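You operate a simulated robot arm through the tools that you are given. There is no shell and no other tool. Be economical: measure what you need, move in short steps, check, and stop when the job is done.

Carry out the task below with a simulated robot arm. There is one attempt and no reset: what you move stays moved.

TASK
Switch the extractor switch on.

The check looks at the end state, three seconds after you hand in, the way a careful person would. Anything else that was tipped, shoved, dropped, spilled or broken makes it a failure.

THE ROBOT
A 7-joint arm with a two-finger parallel gripper, fixed in place. Base frame: the origin is at the foot of the arm, x ahead of it, y to its left, z up. Lengths are in mm, angles in rad, forces in N, time in s.
With the tool pointing down near the work surface it reaches from about 120 to 660 mm from the base axis. Its first joint turns from -1.152 to 1.152 rad. Payload 2.4 kg.
The tool frame sits at the grasp point between the pads (the TCP): z along the fingers, y along the line on which they close. The tips reach 30 mm beyond it. Largest opening 94 mm; finger width 28, thickness 10; the body of the gripper, 50 by 96 mm, starts 55 mm behind the TCP.
Orientation is told as [roll, pitch, yaw] about the base's x, y, z axes, in that order, counted from this pose: with the fingers straight down and closing along the base's y, the tool's x points along the base's -x, its y along +y and its z along -z.

THE INTERFACE
- The arm moves only by the tool step_arm. Its arguments are lists of equal length, an entry for each row: "delta_pos": the shift along the base's x, y, z in mm, a list of three; "rotation": the turn, a rotation vector about the base's x, y, z in rad, a list of three. In form: {"delta_pos": [[tx, ty, tz], ...], "rotation": [[rx, ry, rz], ...]}. A call has 1 to 10 rows; each row shifts and turns the commanded pose from where the row before left it. "gripper" is the opening, from 0 (shut) to 1 (fully open), set as the call begins (left out, the last holds). Rows are played at 5 a second. More than 50 mm and 0.15 rad between two rows, or a gripper value outside its range, and nothing of the call is played. Where a pose cannot be reached the arm comes as near as it can. A force on the tool above 40 N (or 10 N above the force at the start of the call, whichever is more), or a blocked arm, ends the call early, and 0.2 s more pass. The fingers move at their own pace (about 153 mm/s each) and stop on an object; they squeeze with about 25 N. The grip force told is the motor's: it shows also when the fingers shut on nothing. Time passes only in rows, and 0.2 s behind the last, so rows that do not move let the fingers close. The reply holds the time, the measured pose of the TCP, the force on the tool along the base axes, the opening and the grip force, in the units named above and with some noise.
- Cameras (640 x 400 px; columns grow to the right, rows downward): "scene" is fixed at [33.9, 461.5, 1475.4]; the picture's right is [-0.82, -0.58, 0.00], its down [-0.15, 0.21, -0.97] and it looks along [0.56, -0.79, -0.26] (base axes); focal length 319 px, centre (320, 200). "wrist" rides on the gripper at [76, 14, -102] in the tool frame; the picture's right is [-0.18, 0.98, 0.00], its down [-0.75, -0.14, -0.64] and it looks along [-0.63, -0.12, 0.77] (tool axes); focal length 243 px, centre (320, 200). There is no depth. A picture from a camera that has moved, and an enlarged one, comes with that camera's place and axes in the base frame and with its lens.
- grab_frame(camera): a new picture of that camera. It takes no simulated time.
- inspect(camera, box): a new picture of the part [left, top, right, bottom] of that camera's present view, enlarged. It takes no simulated time.
- close_job(): hands the job in; it is judged then, once.

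Work in short steps. Places have to be worked out from the pictures, the camera data and where the tool is seen: move nearer, look again, correct. Check each grasp and each placing, and mend what went wrong. You have 90 turns and 46 pictures in all, those below and enlarged ones among them. Open the gripper and draw the arm clear of the work before you hand the job in, unless the task says otherwise; then end with one line.

The tools are called after "Request:" as name(argument=value, ...) on one line, values as JSON. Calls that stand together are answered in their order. step_arm: Moves the arm, as the interface text tells. Its arguments: {"type":"object","properties":{"delta_pos":{"type":"array"},"rotation":{"type":"array"},"gripper":{"type":"number"}},"required":["delta_pos","rotation"]} The other tools are called the same way: grab_frame (camera) takes a picture; inspect (camera, box) takes an enlarged picture of a part of a camera's view; close_job () hands the job in.

At the start:

```text
clock: 0.0
ee_pos: [341.8, -200.5, 1319.1]
orientation: [0.001, 0.0, 0.001]
wrist_force: [0.1, -0.1, 0.4]
opening: 94.4
grip_force: 0.2
```

scene: 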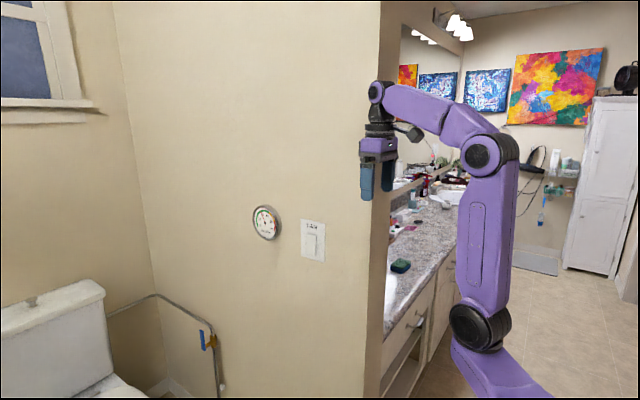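
wrist: 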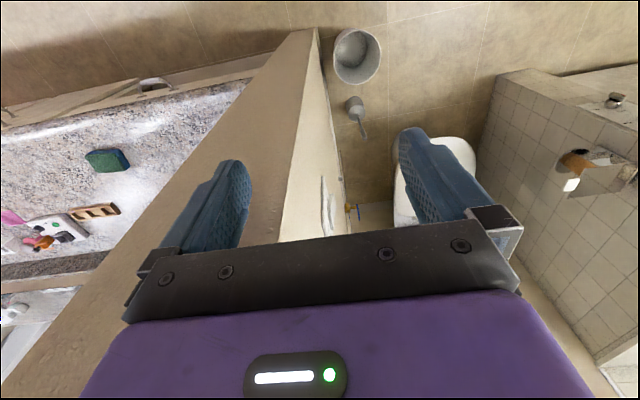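

The scene shows a wall plate with a switch at about (313,240) and a round dial beside it. I'll enlarge that part to read the labels.

Request:
inspect(camera="scene", box=[240, 190, 340, 270])

Request:
inspect(camera="scene", box=[295, 212, 332, 266])

```text
5.00 times, centred on (290, 230) of scene
camera zoom: at [33.9, 461.5, 1475.4], right [-0.82, -0.58, 0.0], down [-0.15, 0.21, -0.97], along [0.56, -0.79, -0.26], focal length 1597 px, centre (470, 50)
```

zoom: 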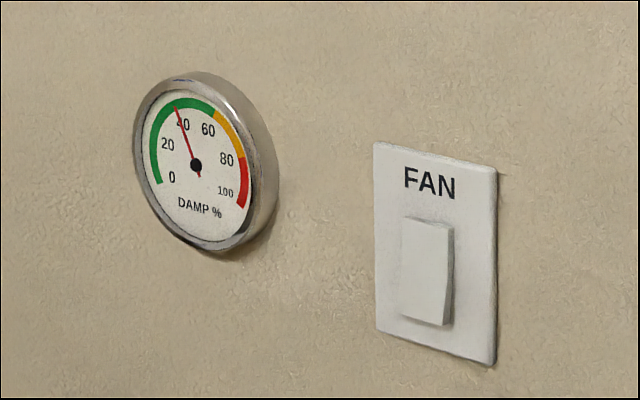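

```text
7.41 times, centred on (314, 239) of scene
camera zoom: at [33.9, 461.5, 1475.4], right [-0.82, -0.58, 0.0], down [-0.15, 0.21, -0.97], along [0.56, -0.79, -0.26], focal length 2366 px, centre (368, -89)
```

zoom: 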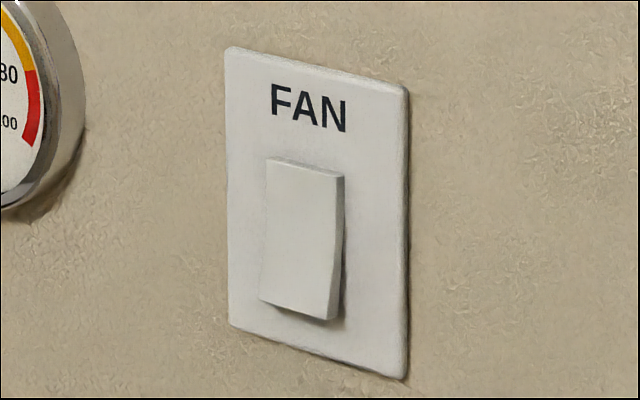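

The wrist view puts the wall's face near y≈-230 and the plate near x≈549, z≈1110, with the wall's end at x≈360+. The gripper is close to that end, so I'll first move away in +y and shut the gripper.

Request:
step_arm(delta_pos=[[0, 40, 0], [0, 45, 0], [0, 45, 0], [0, 45, 0], [0, 45, 0]], rotation=[[0, 0, 0], [0, 0, 0], [0, 0, 0], [0, 0, 0], [0, 0, 0]], gripper=0)

```text
clock: 1.2
ee_pos: [342.2, 22.2, 1318.8]
orientation: [0.0, 0.0, -0.001]
wrist_force: [-1.0, 0.5, 0.0]
opening: 0.2
grip_force: 24.7
```

The arm is clear of the wall. Next I roll the tool by about -1.4 rad so the fingers point towards -y, nearly level.

Request:
step_arm(delta_pos=[[0, 0, 0], [0, 0, 0], [0, 0, 0], [0, 0, 0], [0, 0, 0], [0, 0, 0], [0, 0, 0], [0, 0, 0], [0, 0, 0], [0, 0, 0]], rotation=[[-0.14, 0, 0], [-0.14, 0, 0], [-0.14, 0, 0], [-0.14, 0, 0], [-0.14, 0, 0], [-0.14, 0, 0], [-0.14, 0, 0], [-0.14, 0, 0], [-0.14, 0, 0], [-0.14, 0, 0]])

Request:
grab_frame(camera="wrist")

Request:
grab_frame(camera="scene")

```text
clock: 3.4
ee_pos: [341.9, 20.9, 1320.3]
orientation: [-1.401, 0.0, -0.001]
wrist_force: [0.7, 0.6, 0.3]
opening: 0.2
grip_force: 25.0
```

```text
41 pictures are left
camera wrist: at [266.1, 124.3, 1321.9], right [0.18, 0.17, -0.97], down [0.75, 0.61, 0.25], along [0.63, -0.78, -0.01], focal length 243 px, centre (320, 200)
```

wrist: 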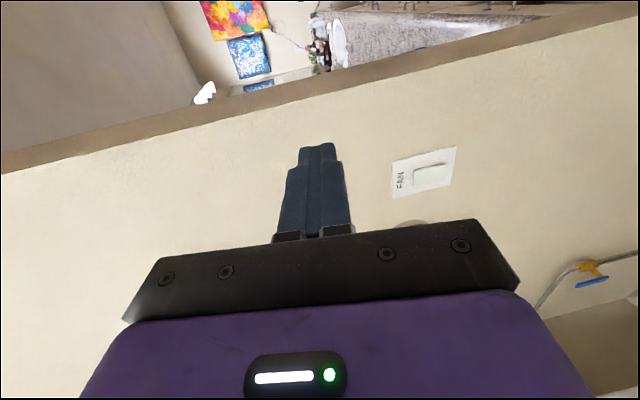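

```text
40 pictures are left
```

scene: 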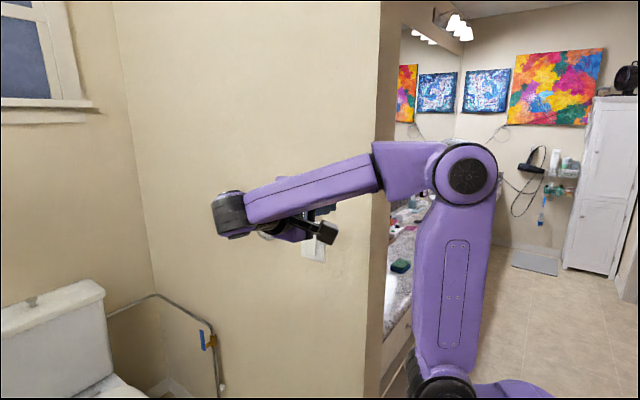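

The plate is in sight of the wrist camera. I enlarge it to read the rocker's tilt and to measure.

Request:
inspect(camera="wrist", box=[376, 132, 472, 212])

```text
5.00 times, centred on (424, 172) of wrist
camera zoom: at [266.1, 124.3, 1321.9], right [0.18, 0.17, -0.97], down [0.75, 0.61, 0.25], along [0.63, -0.78, -0.01], focal length 1213 px, centre (-200, 340)
```

zoom: 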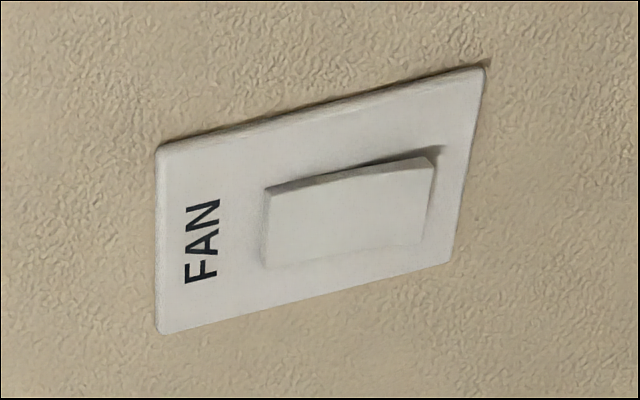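

The bottom end of the rocker seems to stand out and cast a shadow, with the top pressed in. I'll go nearer, drop to switch height and look at its profile.

Request:
step_arm(delta_pos=[[20, 0, -40], [20, 0, -40], [20, 0, -40], [20, 0, -40], [20, -20, -40]], rotation=[[-0.085, 0, 0], [-0.085, 0, 0], [0, 0, 0], [0, 0, 0], [0, 0, 0]])

Request:
grab_frame(camera="wrist")

```text
clock: 4.6
ee_pos: [437.6, 1.4, 1119.2]
orientation: [-1.57, -0.002, 0.001]
wrist_force: [0.8, 0.1, -0.4]
opening: 0.0
grip_force: 25.6
```

```text
38 pictures are left
camera wrist: at [362.5, 104.4, 1104.7], right [0.18, 0.0, -0.98], down [0.75, 0.64, 0.14], along [0.63, -0.77, 0.12], focal length 243 px, centre (320, 200)
```

wrist: 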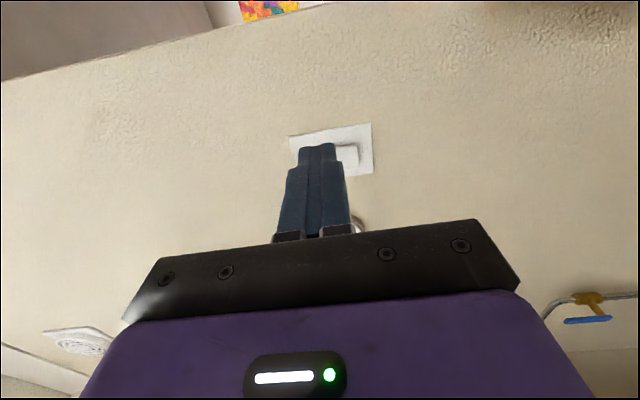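

Triangulating gives a plate centre of about [545, -225, 1118]. I'll raise the tool by 70 mm so the fingers uncover the rocker, and look closely from both cameras.

Request:
step_arm(delta_pos=[[20, -20, 35], [20, -20, 35]], rotation=[[0, 0, 0], [0, 0, 0]])

Request:
inspect(camera="wrist", box=[300, 90, 460, 190])

Request:
grab_frame(camera="scene")

```text
clock: 5.2
ee_pos: [478.1, -38.6, 1191.1]
orientation: [-1.571, -0.001, 0.001]
wrist_force: [-0.6, 0.0, -0.4]
opening: 0.0
grip_force: 24.5
```

```text
4.00 times, centred on (380, 140) of wrist
camera zoom: at [403.7, 64.1, 1176.2], right [0.18, 0.0, -0.98], down [0.75, 0.64, 0.14], along [0.63, -0.77, 0.12], focal length 970 px, centre (80, 440)
```

zoom: 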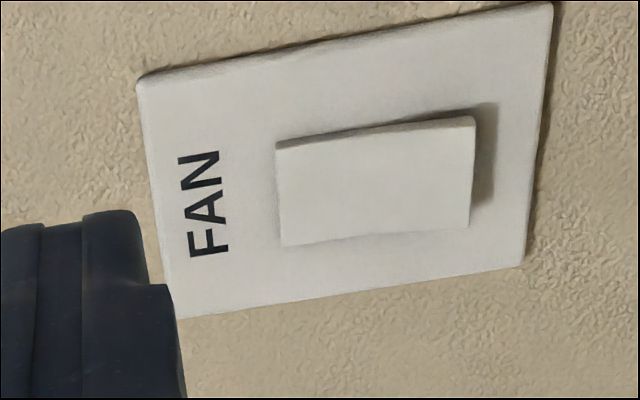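

```text
36 pictures are left
```

scene: 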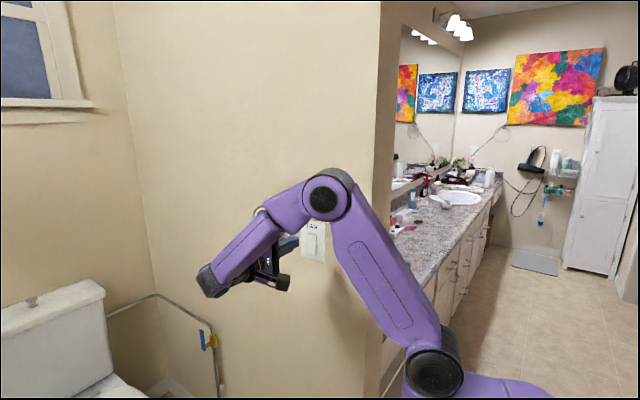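

The rocker is now visible to both cameras. I enlarge it further to judge which half stands out.

Request:
inspect(camera="wrist", box=[360, 112, 430, 156])

Request:
inspect(camera="scene", box=[297, 218, 331, 264])

```text
9.09 times, centred on (395, 134) of wrist
camera zoom: at [403.7, 64.1, 1176.2], right [0.18, 0.0, -0.98], down [0.75, 0.64, 0.14], along [0.63, -0.77, 0.12], focal length 2206 px, centre (-362, 800)
```

zoom: 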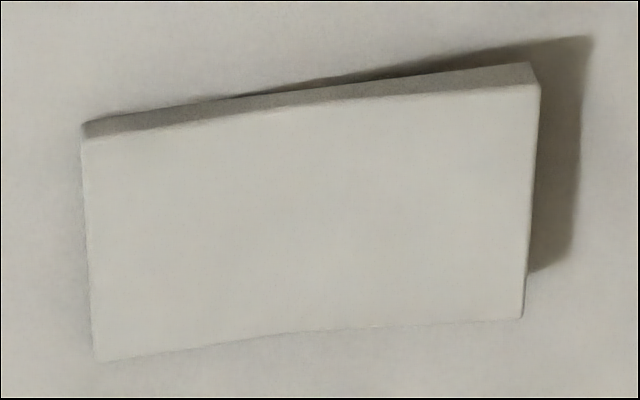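

```text
8.70 times, centred on (314, 241) of scene
camera zoom: at [33.9, 461.6, 1475.5], right [-0.82, -0.58, 0.0], down [-0.15, 0.21, -0.97], along [0.56, -0.79, -0.26], focal length 2778 px, centre (372, -156)
```

zoom: 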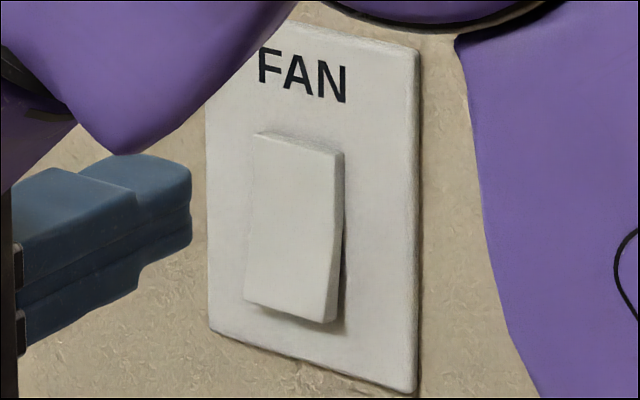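

The bottom end stands out and the top is pressed in. The earlier wrist view also showed a round grille on the ceiling, which may be the extractor itself, so I check whether it shows its state.

Request:
inspect(camera="wrist", box=[0, 290, 160, 390])

```text
4.00 times, centred on (80, 340) of wrist
camera zoom: at [403.7, 64.1, 1176.2], right [0.18, 0.0, -0.98], down [0.75, 0.64, 0.14], along [0.63, -0.77, 0.12], focal length 970 px, centre (1280, -360)
```

zoom: 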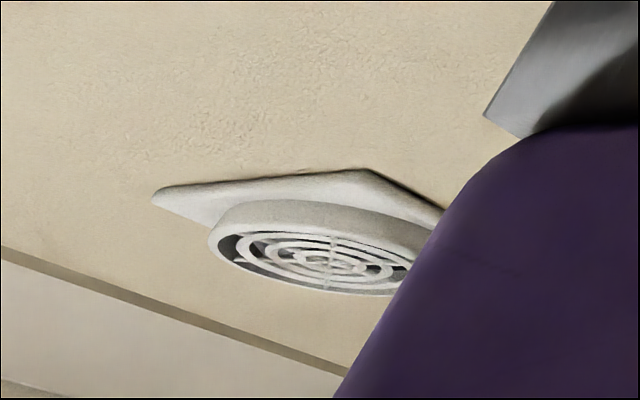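

It is the extractor fan. I enlarge its grille, let a moment pass, and compare to see whether the blades move.

Request:
inspect(camera="wrist", box=[48, 340, 108, 370])

Request:
step_arm(delta_pos=[[0, 0, 0], [0, 0, 0]], rotation=[[0, 0, 0], [0, 0, 0]])

Request:
inspect(camera="wrist", box=[48, 340, 108, 370])

```text
10.67 times, centred on (78, 355) of wrist
camera zoom: at [403.7, 64.1, 1176.2], right [0.18, 0.0, -0.98], down [0.75, 0.64, 0.14], along [0.63, -0.77, 0.12], focal length 2588 px, centre (2901, -1453)
```

zoom: 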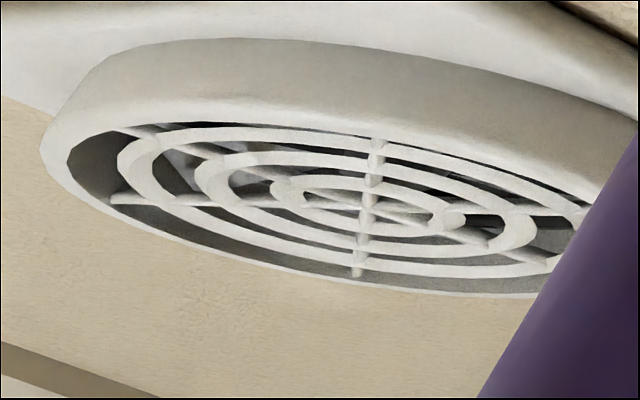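

```text
clock: 5.8
ee_pos: [479.8, -37.9, 1191.6]
orientation: [-1.57, -0.002, 0.0]
wrist_force: [0.3, -0.1, -0.3]
opening: 0.0
grip_force: 25.1
```

```text
10.67 times, centred on (78, 355) of wrist
camera zoom: at [403.5, 64.2, 1176.0], right [0.18, 0.0, -0.98], down [0.75, 0.64, 0.14], along [0.63, -0.77, 0.12], focal length 2588 px, centre (2901, -1453)
```

zoom: 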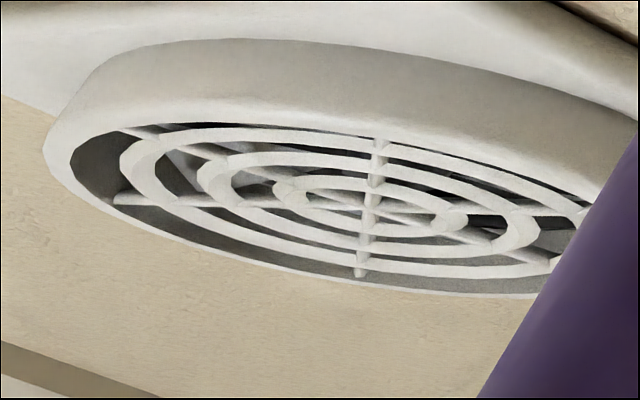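

The blades are identical in both pictures, so the fan is off and the bottom of the rocker needs pressing. I put its lower end at about [552, -215, 1095] and move in line with it, tips about 40 mm off.

Request:
step_arm(delta_pos=[[25, 0, -32], [25, 0, -32], [23, 0, -32], [0, -40, 0], [0, -45, 0], [0, -20, 0]], rotation=[[0, 0, 0], [0, 0, 0], [0, 0, 0], [0, 0, 0], [0, 0, 0], [0, 0, 0]])

Request:
inspect(camera="scene", box=[260, 190, 360, 280])

Request:
inspect(camera="wrist", box=[220, 60, 420, 185])

```text
clock: 7.2
ee_pos: [554.2, -144.5, 1092.5]
orientation: [-1.57, -0.002, 0.001]
wrist_force: [0.3, 0.0, 0.2]
opening: 0.3
grip_force: 24.6
```

```text
4.44 times, centred on (310, 235) of scene
camera zoom: at [33.9, 461.5, 1475.5], right [-0.82, -0.58, 0.0], down [-0.15, 0.21, -0.97], along [0.56, -0.79, -0.26], focal length 1420 px, centre (364, 44)
```

zoom: 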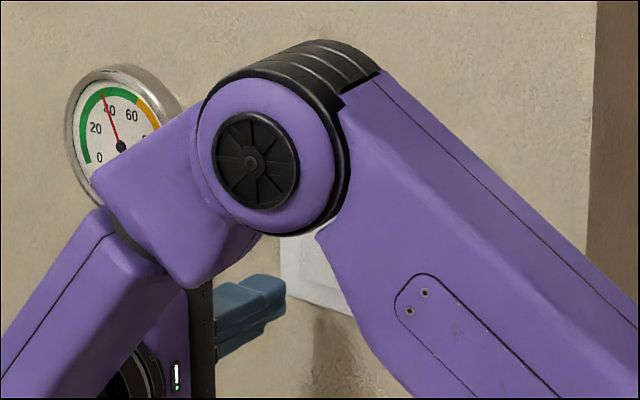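

```text
3.20 times, centred on (320, 122) of wrist
camera zoom: at [479.4, -40.8, 1077.2], right [0.18, 0.0, -0.98], down [0.75, 0.64, 0.14], along [0.63, -0.77, 0.12], focal length 776 px, centre (320, 448)
```

zoom: 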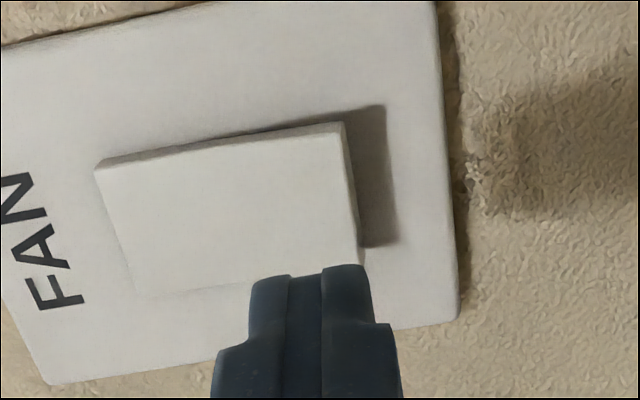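

The tips line up with the rocker's lower end but sit about 8 mm too far in +x. I shift back, raise by 2 mm, and advance gently.

Request:
step_arm(delta_pos=[[-8, 0, 2], [0, -10, 0], [0, -10, 0], [0, -5, 0]], rotation=[[0, 0, 0], [0, 0, 0], [0, 0, 0], [0, 0, 0]])

Request:
inspect(camera="wrist", box=[220, 60, 420, 185])

```text
clock: 8.2
ee_pos: [545.5, -167.7, 1096.0]
orientation: [-1.569, -0.001, 0.001]
wrist_force: [0.0, 0.5, -0.2]
opening: 0.0
grip_force: 25.4
```

```text
3.20 times, centred on (320, 122) of wrist
camera zoom: at [471.6, -64.6, 1080.0], right [0.18, 0.0, -0.98], down [0.75, 0.64, 0.14], along [0.63, -0.77, 0.12], focal length 776 px, centre (320, 448)
```

zoom: 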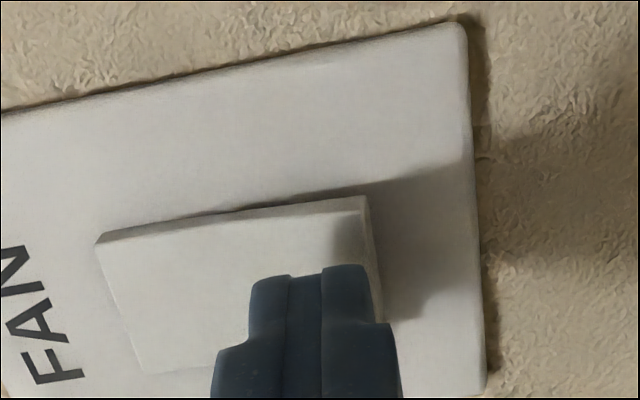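

The tips are over the lower half of the rocker, about 10–15 mm off. I press on in 3 mm steps.

Request:
step_arm(delta_pos=[[0, -3, 0], [0, -3, 0], [0, -3, 0], [0, -3, 0], [0, -2, 0]], rotation=[[0, 0, 0], [0, 0, 0], [0, 0, 0], [0, 0, 0], [0, 0, 0]])

Request:
inspect(camera="wrist", box=[220, 60, 420, 185])

```text
clock: 9.4
ee_pos: [547.7, -182.3, 1094.5]
orientation: [-1.569, 0.001, 0.001]
wrist_force: [-0.5, 2.0, -0.8]
opening: 0.1
grip_force: 24.7
```

```text
3.20 times, centred on (320, 122) of wrist
camera zoom: at [471.7, -79.9, 1080.3], right [0.18, 0.0, -0.98], down [0.75, 0.64, 0.14], along [0.63, -0.77, 0.12], focal length 776 px, centre (320, 448)
```

zoom: 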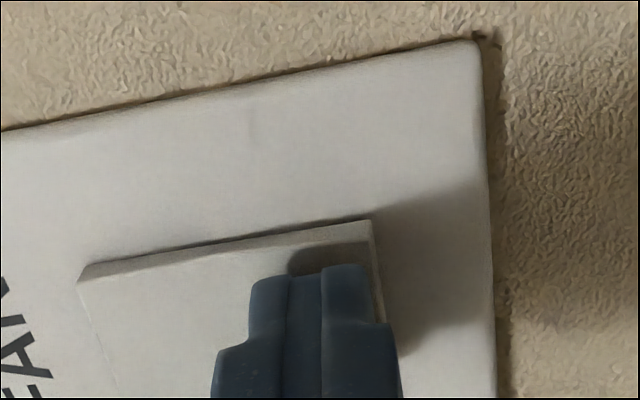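

There is about 2 N, so contact is made and the rocker seems to be tilting. I press a few millimetres more while watching the force.

Request:
step_arm(delta_pos=[[0, -2, 0], [0, -2, 0], [0, -1, 0]], rotation=[[0, 0, 0], [0, 0, 0], [0, 0, 0]])

Request:
inspect(camera="wrist", box=[220, 60, 420, 185])

```text
clock: 10.2
ee_pos: [547.3, -185.6, 1096.4]
orientation: [-1.57, -0.001, 0.006]
wrist_force: [-6.9, 20.0, 2.8]
opening: 0.1
grip_force: 24.6
```

```text
3.20 times, centred on (320, 122) of wrist
camera zoom: at [471.6, -82.1, 1080.2], right [0.18, 0.0, -0.98], down [0.75, 0.65, 0.14], along [0.63, -0.76, 0.12], focal length 776 px, centre (320, 448)
```

zoom: 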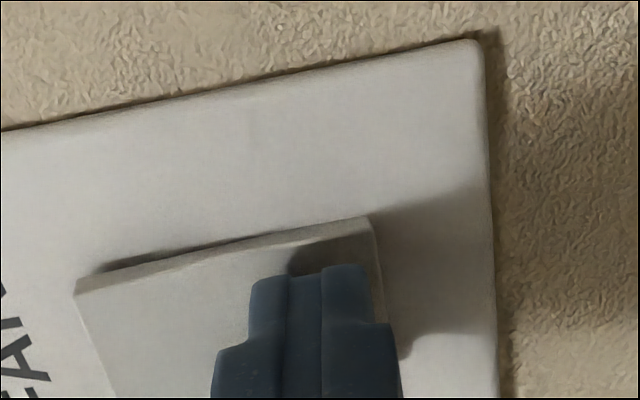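

The force is 20 N and the shadow now lies under the top end, so the rocker appears to have flipped. I back straight off and check.

Request:
step_arm(delta_pos=[[0, 10, 0], [0, 30, 0], [0, 45, 0], [0, 45, 0], [-24, 20, 32], [-25, 0, 32], [-25, 0, 32]], rotation=[[0, 0, 0], [0, 0, 0], [0, 0, 0], [0, 0, 0], [0, 0, 0], [0, 0, 0], [0, 0, 0]])

Request:
inspect(camera="wrist", box=[360, 112, 430, 156])

Request:
inspect(camera="wrist", box=[48, 340, 108, 370])

Request:
inspect(camera="scene", box=[240, 190, 340, 270])

```text
clock: 11.8
ee_pos: [468.9, -40.9, 1194.9]
orientation: [-1.57, 0.0, 0.001]
wrist_force: [0.2, 0.4, -0.3]
opening: 0.0
grip_force: 25.2
```

```text
9.09 times, centred on (395, 134) of wrist
camera zoom: at [393.8, 62.4, 1179.6], right [0.18, 0.0, -0.98], down [0.75, 0.64, 0.14], along [0.63, -0.77, 0.12], focal length 2206 px, centre (-362, 800)
```

zoom: 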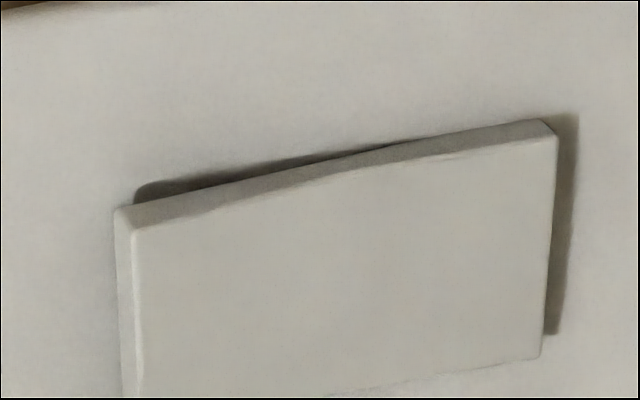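

```text
10.67 times, centred on (78, 355) of wrist
camera zoom: at [393.8, 62.4, 1179.6], right [0.18, 0.0, -0.98], down [0.75, 0.64, 0.14], along [0.63, -0.77, 0.12], focal length 2588 px, centre (2901, -1453)
```

zoom: 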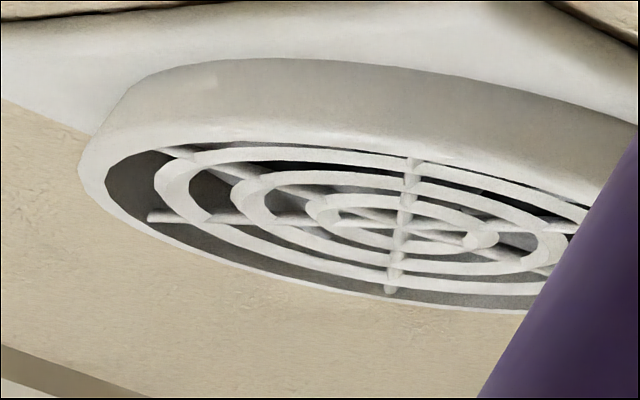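

```text
5.00 times, centred on (290, 230) of scene
camera zoom: at [33.9, 461.6, 1475.4], right [-0.82, -0.58, 0.0], down [-0.15, 0.21, -0.97], along [0.56, -0.79, -0.26], focal length 1597 px, centre (470, 50)
```

zoom: 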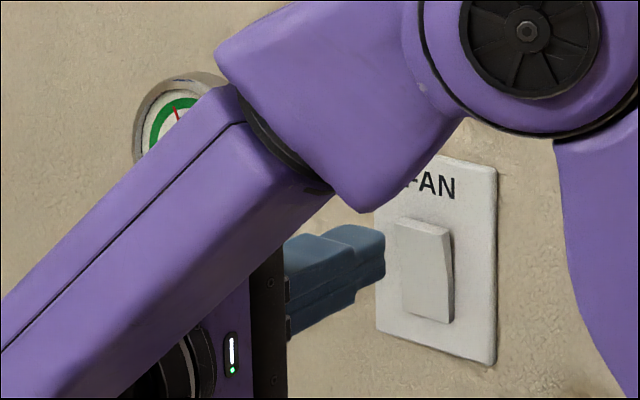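

The rocker has flipped, with the top now out. I let some time pass and look again to see whether the fan runs.

Request:
step_arm(delta_pos=[[0, 0, 0], [0, 0, 0]], rotation=[[0, 0, 0], [0, 0, 0]])

Request:
inspect(camera="wrist", box=[48, 340, 108, 370])

Request:
step_arm(delta_pos=[[0, 0, 0]], rotation=[[0, 0, 0]])

Request:
inspect(camera="wrist", box=[48, 340, 108, 370])

```text
clock: 12.4
ee_pos: [468.3, -40.1, 1194.8]
orientation: [-1.57, -0.001, -0.001]
wrist_force: [1.0, -0.4, 0.4]
opening: 0.0
grip_force: 25.0
```

```text
10.67 times, centred on (78, 355) of wrist
camera zoom: at [394.1, 62.3, 1179.4], right [0.18, 0.0, -0.98], down [0.75, 0.64, 0.14], along [0.63, -0.77, 0.12], focal length 2588 px, centre (2901, -1453)
```

zoom: 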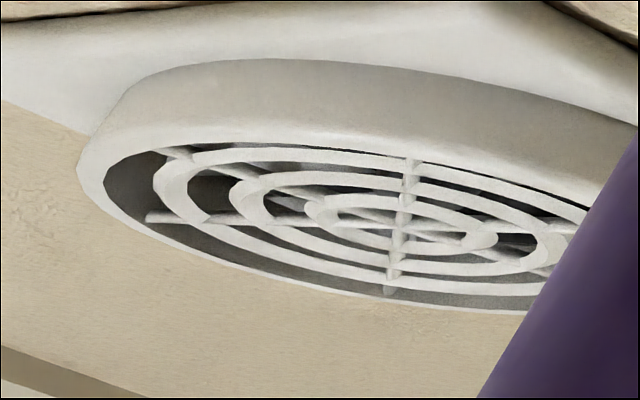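

```text
clock: 12.8
ee_pos: [469.8, -40.3, 1194.2]
orientation: [-1.57, 0.0, 0.0]
wrist_force: [-0.3, 0.1, 0.3]
opening: 0.0
grip_force: 25.0
```

```text
10.67 times, centred on (78, 355) of wrist
camera zoom: at [394.1, 62.2, 1179.3], right [0.18, 0.0, -0.98], down [0.75, 0.64, 0.14], along [0.63, -0.77, 0.12], focal length 2588 px, centre (2901, -1453)
```

zoom: 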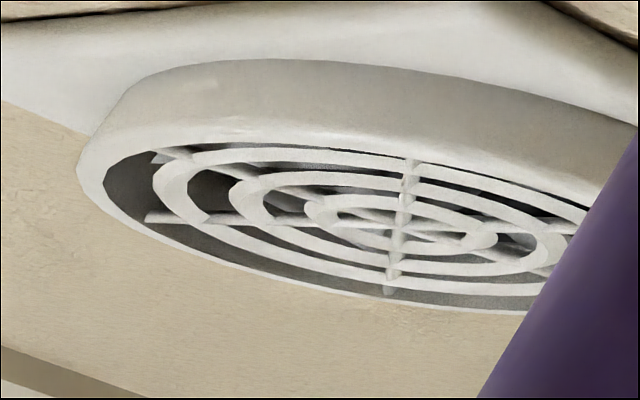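

The parts behind the grille differ between the three pictures, whereas before they stood still, so the fan is running. I open the gripper and draw the arm clear.

Request:
step_arm(delta_pos=[[-20, 30, 20], [-20, 30, 20], [-20, 20, 20]], rotation=[[0, 0, 0], [0, 0, 0], [0, 0, 0]], gripper=1)

Request:
grab_frame(camera="wrist")

Request:
grab_frame(camera="scene")

```text
clock: 13.6
ee_pos: [408.3, 41.0, 1257.2]
orientation: [-1.571, 0.001, -0.003]
wrist_force: [-0.5, -0.2, 0.6]
opening: 93.8
grip_force: 0.1
```

```text
20 pictures are left
camera wrist: at [333.7, 143.9, 1241.8], right [0.18, 0.0, -0.98], down [0.75, 0.64, 0.14], along [0.63, -0.77, 0.12], focal length 243 px, centre (320, 200)
```

wrist: 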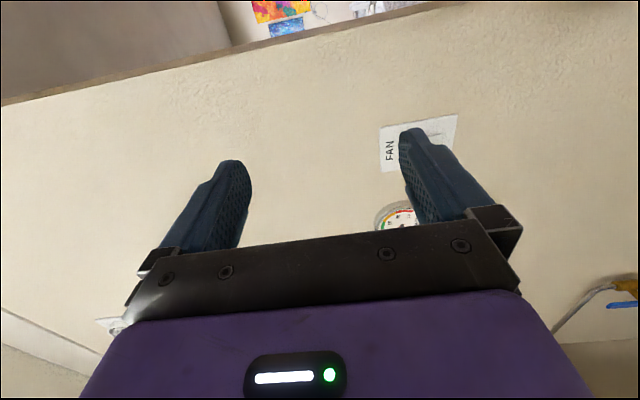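

```text
19 pictures are left
```

scene: 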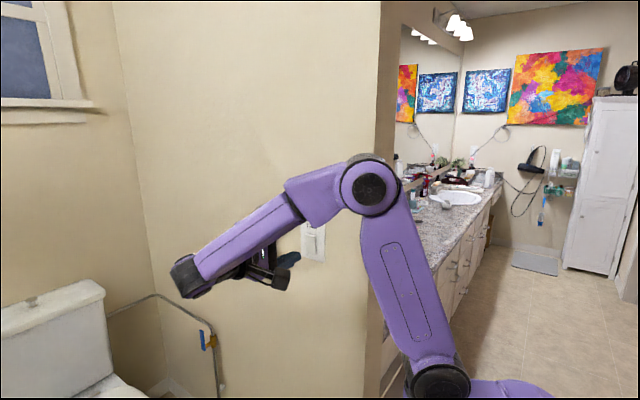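

The rocker is flipped, the gripper is open and clear of the wall, and nothing else has been disturbed. I hand in.

Request:
close_job()

```text
The job is handed in.
```

The extractor (FAN) switch is on: I pressed the lower half of the rocker, it stayed flipped, and the blades behind the ceiling grille, still before, appear to be turning.
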